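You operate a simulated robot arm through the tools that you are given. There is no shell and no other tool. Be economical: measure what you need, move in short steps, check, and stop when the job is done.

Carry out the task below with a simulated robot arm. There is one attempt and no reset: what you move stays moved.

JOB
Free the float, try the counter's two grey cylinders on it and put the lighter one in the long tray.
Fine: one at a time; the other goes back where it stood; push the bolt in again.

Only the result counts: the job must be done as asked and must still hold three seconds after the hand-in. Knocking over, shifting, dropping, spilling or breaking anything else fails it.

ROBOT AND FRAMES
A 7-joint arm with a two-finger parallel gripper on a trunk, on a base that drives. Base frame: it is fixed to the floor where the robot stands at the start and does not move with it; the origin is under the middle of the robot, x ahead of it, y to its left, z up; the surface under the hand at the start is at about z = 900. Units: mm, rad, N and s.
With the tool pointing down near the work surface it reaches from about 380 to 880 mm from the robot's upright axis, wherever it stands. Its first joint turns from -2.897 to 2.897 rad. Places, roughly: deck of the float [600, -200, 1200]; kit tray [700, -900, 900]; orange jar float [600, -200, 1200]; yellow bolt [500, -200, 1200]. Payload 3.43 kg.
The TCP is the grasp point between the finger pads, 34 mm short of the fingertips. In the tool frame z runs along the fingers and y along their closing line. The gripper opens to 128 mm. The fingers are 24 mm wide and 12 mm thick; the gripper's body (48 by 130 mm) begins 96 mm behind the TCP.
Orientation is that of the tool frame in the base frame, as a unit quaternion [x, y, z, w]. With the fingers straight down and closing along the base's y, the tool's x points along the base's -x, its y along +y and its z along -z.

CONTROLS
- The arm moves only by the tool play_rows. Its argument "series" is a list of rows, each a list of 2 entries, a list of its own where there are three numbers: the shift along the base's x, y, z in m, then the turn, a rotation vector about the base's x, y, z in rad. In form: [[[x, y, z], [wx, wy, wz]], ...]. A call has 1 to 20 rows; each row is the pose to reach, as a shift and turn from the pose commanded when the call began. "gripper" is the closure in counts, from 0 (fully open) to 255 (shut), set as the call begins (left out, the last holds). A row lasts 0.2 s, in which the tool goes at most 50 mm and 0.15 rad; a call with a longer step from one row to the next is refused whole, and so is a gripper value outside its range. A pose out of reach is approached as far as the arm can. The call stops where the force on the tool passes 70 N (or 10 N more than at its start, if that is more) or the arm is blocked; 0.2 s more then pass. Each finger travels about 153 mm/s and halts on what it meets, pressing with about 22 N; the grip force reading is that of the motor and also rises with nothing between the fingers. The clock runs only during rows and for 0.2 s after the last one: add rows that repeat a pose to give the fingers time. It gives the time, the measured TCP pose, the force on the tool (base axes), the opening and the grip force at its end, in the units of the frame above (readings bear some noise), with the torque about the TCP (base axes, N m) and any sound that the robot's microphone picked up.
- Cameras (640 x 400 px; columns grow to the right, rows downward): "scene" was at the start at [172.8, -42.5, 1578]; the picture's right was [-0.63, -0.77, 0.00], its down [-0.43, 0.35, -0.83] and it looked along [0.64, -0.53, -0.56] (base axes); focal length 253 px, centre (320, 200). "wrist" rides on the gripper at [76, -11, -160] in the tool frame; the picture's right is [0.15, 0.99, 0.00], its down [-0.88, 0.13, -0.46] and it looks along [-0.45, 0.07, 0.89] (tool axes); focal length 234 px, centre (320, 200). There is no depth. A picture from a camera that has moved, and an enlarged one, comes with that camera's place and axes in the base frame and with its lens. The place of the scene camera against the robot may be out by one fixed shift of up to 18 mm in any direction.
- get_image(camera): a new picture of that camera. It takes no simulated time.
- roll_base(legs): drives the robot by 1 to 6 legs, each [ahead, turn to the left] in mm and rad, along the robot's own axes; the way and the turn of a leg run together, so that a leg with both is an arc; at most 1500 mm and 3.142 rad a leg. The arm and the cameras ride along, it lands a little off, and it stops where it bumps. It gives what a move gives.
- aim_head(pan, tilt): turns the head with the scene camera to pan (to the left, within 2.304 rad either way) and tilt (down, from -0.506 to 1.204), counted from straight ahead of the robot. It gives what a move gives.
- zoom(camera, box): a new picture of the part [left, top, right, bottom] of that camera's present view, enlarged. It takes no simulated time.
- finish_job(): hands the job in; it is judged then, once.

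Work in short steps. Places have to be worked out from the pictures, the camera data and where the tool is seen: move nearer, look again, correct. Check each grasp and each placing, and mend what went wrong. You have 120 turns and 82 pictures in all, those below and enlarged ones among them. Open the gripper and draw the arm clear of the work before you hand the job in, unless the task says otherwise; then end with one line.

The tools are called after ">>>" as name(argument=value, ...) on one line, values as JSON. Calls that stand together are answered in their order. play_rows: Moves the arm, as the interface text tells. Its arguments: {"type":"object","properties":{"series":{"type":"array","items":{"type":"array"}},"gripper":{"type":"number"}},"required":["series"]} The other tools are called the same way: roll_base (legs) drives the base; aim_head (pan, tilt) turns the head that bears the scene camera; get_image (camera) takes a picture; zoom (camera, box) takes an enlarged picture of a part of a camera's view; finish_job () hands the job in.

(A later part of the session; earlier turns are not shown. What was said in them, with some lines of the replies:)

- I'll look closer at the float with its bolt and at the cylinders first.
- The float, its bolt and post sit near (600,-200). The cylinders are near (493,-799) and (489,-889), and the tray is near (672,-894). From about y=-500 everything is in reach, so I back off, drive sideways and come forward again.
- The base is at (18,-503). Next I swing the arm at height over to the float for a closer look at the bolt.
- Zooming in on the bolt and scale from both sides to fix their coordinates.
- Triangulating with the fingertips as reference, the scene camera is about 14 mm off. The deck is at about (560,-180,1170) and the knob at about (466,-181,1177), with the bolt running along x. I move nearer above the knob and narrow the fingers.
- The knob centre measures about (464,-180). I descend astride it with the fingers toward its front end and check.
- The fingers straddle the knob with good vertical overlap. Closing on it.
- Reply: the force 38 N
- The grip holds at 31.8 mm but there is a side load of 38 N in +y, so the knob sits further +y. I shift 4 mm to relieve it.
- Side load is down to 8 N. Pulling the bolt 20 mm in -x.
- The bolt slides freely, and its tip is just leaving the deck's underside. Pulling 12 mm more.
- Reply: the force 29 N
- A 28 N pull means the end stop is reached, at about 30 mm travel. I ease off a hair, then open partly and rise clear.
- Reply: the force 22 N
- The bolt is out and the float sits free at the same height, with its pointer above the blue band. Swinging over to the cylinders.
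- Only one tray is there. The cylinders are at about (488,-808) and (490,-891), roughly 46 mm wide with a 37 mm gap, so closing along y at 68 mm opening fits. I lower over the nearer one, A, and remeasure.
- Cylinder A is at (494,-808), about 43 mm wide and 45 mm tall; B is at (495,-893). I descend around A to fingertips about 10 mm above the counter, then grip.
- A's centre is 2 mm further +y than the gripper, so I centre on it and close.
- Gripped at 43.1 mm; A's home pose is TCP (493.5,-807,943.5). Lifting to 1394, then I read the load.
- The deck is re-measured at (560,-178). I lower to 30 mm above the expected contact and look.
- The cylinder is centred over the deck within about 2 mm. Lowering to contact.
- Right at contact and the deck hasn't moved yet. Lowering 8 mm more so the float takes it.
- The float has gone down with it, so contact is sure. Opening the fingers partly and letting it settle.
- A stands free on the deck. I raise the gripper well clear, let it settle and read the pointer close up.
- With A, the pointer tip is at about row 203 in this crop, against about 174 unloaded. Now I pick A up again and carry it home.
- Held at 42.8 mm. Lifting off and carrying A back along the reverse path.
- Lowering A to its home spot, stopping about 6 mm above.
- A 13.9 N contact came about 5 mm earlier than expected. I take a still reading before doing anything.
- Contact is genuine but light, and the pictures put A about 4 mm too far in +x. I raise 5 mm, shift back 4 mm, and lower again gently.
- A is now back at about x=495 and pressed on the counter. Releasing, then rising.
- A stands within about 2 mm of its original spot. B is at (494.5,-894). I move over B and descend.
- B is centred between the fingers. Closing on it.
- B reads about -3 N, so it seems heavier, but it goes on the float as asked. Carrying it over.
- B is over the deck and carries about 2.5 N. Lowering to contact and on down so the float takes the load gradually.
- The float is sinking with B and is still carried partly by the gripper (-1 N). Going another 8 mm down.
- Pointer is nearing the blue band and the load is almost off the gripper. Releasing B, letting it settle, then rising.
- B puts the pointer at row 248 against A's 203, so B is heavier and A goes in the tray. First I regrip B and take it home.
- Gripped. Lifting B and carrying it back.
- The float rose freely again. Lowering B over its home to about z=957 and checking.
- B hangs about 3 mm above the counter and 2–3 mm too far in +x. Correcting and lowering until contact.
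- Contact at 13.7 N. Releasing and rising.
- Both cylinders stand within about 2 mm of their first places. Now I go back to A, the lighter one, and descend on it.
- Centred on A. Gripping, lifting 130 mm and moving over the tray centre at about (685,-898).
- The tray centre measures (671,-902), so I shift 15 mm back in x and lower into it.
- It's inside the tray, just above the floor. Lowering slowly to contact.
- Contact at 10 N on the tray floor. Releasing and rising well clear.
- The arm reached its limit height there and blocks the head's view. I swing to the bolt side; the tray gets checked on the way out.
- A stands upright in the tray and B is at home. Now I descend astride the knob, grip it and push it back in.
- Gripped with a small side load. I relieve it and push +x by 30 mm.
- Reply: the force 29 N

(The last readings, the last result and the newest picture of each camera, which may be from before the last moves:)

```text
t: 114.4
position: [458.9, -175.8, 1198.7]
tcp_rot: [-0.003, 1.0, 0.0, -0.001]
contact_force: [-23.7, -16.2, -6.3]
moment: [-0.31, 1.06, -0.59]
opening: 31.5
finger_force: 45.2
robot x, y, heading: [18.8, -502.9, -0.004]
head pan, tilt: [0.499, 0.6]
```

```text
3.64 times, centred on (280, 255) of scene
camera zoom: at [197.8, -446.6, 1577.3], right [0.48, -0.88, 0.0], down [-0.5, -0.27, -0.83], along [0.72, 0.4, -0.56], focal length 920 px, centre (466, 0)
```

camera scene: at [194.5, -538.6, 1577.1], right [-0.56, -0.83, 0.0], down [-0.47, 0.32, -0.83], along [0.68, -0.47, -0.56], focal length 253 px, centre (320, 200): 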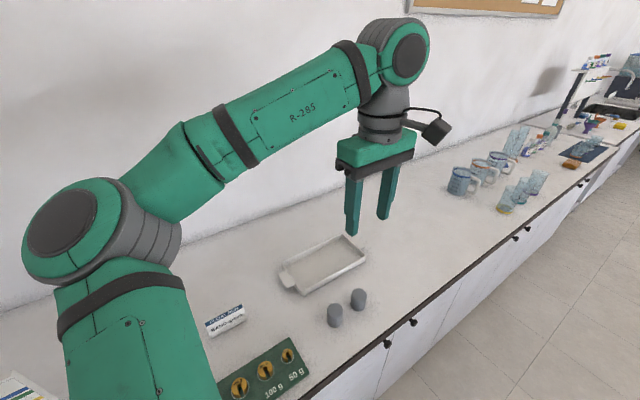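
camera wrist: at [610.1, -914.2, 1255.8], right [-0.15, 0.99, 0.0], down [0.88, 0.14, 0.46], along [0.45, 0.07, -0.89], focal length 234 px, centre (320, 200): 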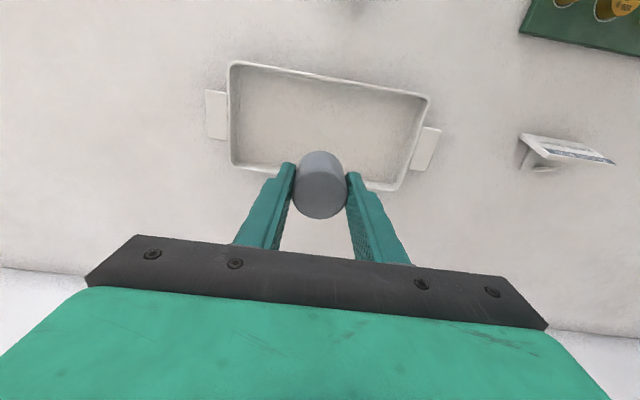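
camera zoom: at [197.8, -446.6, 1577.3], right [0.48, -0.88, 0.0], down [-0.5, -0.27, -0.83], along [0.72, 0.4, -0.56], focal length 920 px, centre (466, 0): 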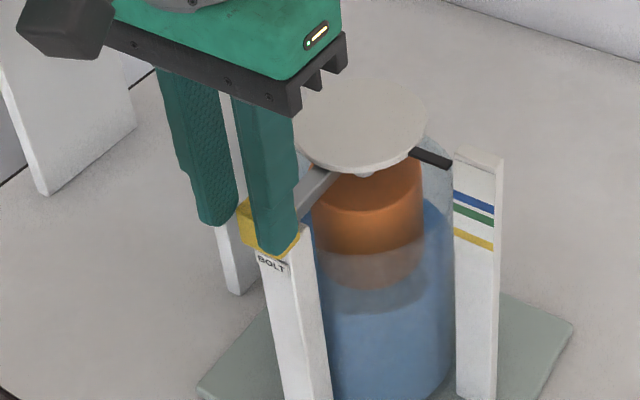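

It reads -24 N and looks like the original seating. One more 3 mm press to be sure it's home, then I release and rise.

>>> play_rows(series=[[[0.002, 0, 0], [0, 0, 0]], [[0.003, 0, 0], [0, 0, 0]], [[0.003, 0, 0], [0, 0, 0]]])

>>> play_rows(series=[[[-0.004, 0, 0], [0, 0, 0]], [[-0.004, 0, 0], [0, 0, 0]]])

>>> play_rows(series=[[[0, 0, 0], [0, 0, 0]], [[0, 0, 0], [0, 0, 0]], [[0, 0, 0], [0, 0, 0]], [[0, 0, 0.04], [0, 0, 0]], [[0, 0, 0.08], [0, 0, 0]], [[0, 0, 0.12], [0, 0, 0]], [[0, 0, 0.16], [0, 0, 0]], [[0, 0, 0.2], [0, 0, 0]], [[0, 0, 0.2], [0, 0, 0]]], gripper=110)

>>> zoom(camera="scene", box=[240, 210, 360, 340])

>>> zoom(camera="wrist", box=[270, 110, 420, 230])

```text
t: 115.2
position: [462.3, -176.5, 1198.2]
tcp_rot: [-0.003, 1.0, -0.001, 0.0]
contact_force: [-28.4, -13.3, -7.1]
moment: [-0.17, 1.09, -0.67]
opening: 31.6
finger_force: 45.0
robot x, y, heading: [16.1, -500.3, -0.003]
head pan, tilt: [0.499, 0.6]
```

```text
t: 115.8
position: [460.8, -176.3, 1198.4]
tcp_rot: [-0.005, 1.0, 0.0, 0.002]
contact_force: [1.6, 0.9, -13.6]
moment: [0.28, -1.17, -0.55]
opening: 31.3
finger_force: 44.8
robot x, y, heading: [18.4, -503.9, 0.002]
head pan, tilt: [0.499, 0.6]
```

```text
t: 117.8
position: [459.0, -177.5, 1399.1]
tcp_rot: [-0.003, 1.0, 0.0, 0.001]
contact_force: [-0.7, -0.9, -0.5]
moment: [-0.02, 0.01, -0.02]
opening: 72.7
finger_force: 0.2
robot x, y, heading: [18.4, -502.8, -0.002]
head pan, tilt: [0.499, 0.6]
```

```text
3.08 times, centred on (300, 275) of scene
camera zoom: at [198.9, -446.0, 1577.1], right [0.48, -0.88, 0.0], down [-0.5, -0.27, -0.83], along [0.72, 0.4, -0.56], focal length 778 px, centre (382, -31)
```

zoom: 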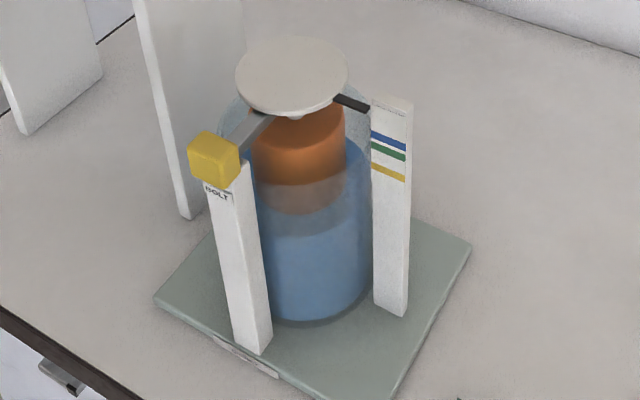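

```text
3.33 times, centred on (345, 170) of wrist
camera zoom: at [382.9, -190.4, 1557.3], right [-0.15, 0.99, 0.0], down [0.88, 0.14, 0.46], along [0.45, 0.07, -0.89], focal length 781 px, centre (237, 300)
```

zoom: 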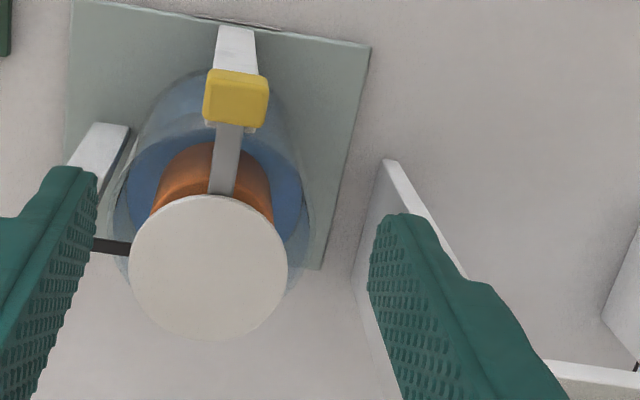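

The bolt is seated exactly as in the first picture. Opening the gripper fully, clear of everything, before handing in.

>>> play_rows(series=[[[-0.02, 0, 0], [0, 0, 0]], [[-0.02, 0, 0], [0, 0, 0]], [[-0.02, 0, 0], [0, 0, 0]]], gripper=0)

>>> finish_job()

```text
t: 118.6
position: [439.1, -176.6, 1398.9]
tcp_rot: [-0.003, 1.0, -0.002, 0.001]
contact_force: [-1.0, -0.3, -0.4]
moment: [0.0, -0.01, 0.0]
opening: 128.0
finger_force: 0.1
robot x, y, heading: [16.7, -503.2, 0.004]
head pan, tilt: [0.499, 0.6]
```

```text
The job is handed in.
```

I handed the job in: both cylinders were tried on the freed float one at a time, the lighter one is in the long tray, the heavier one is back within about 2 mm of where it stood, and the bolt is pushed in again.
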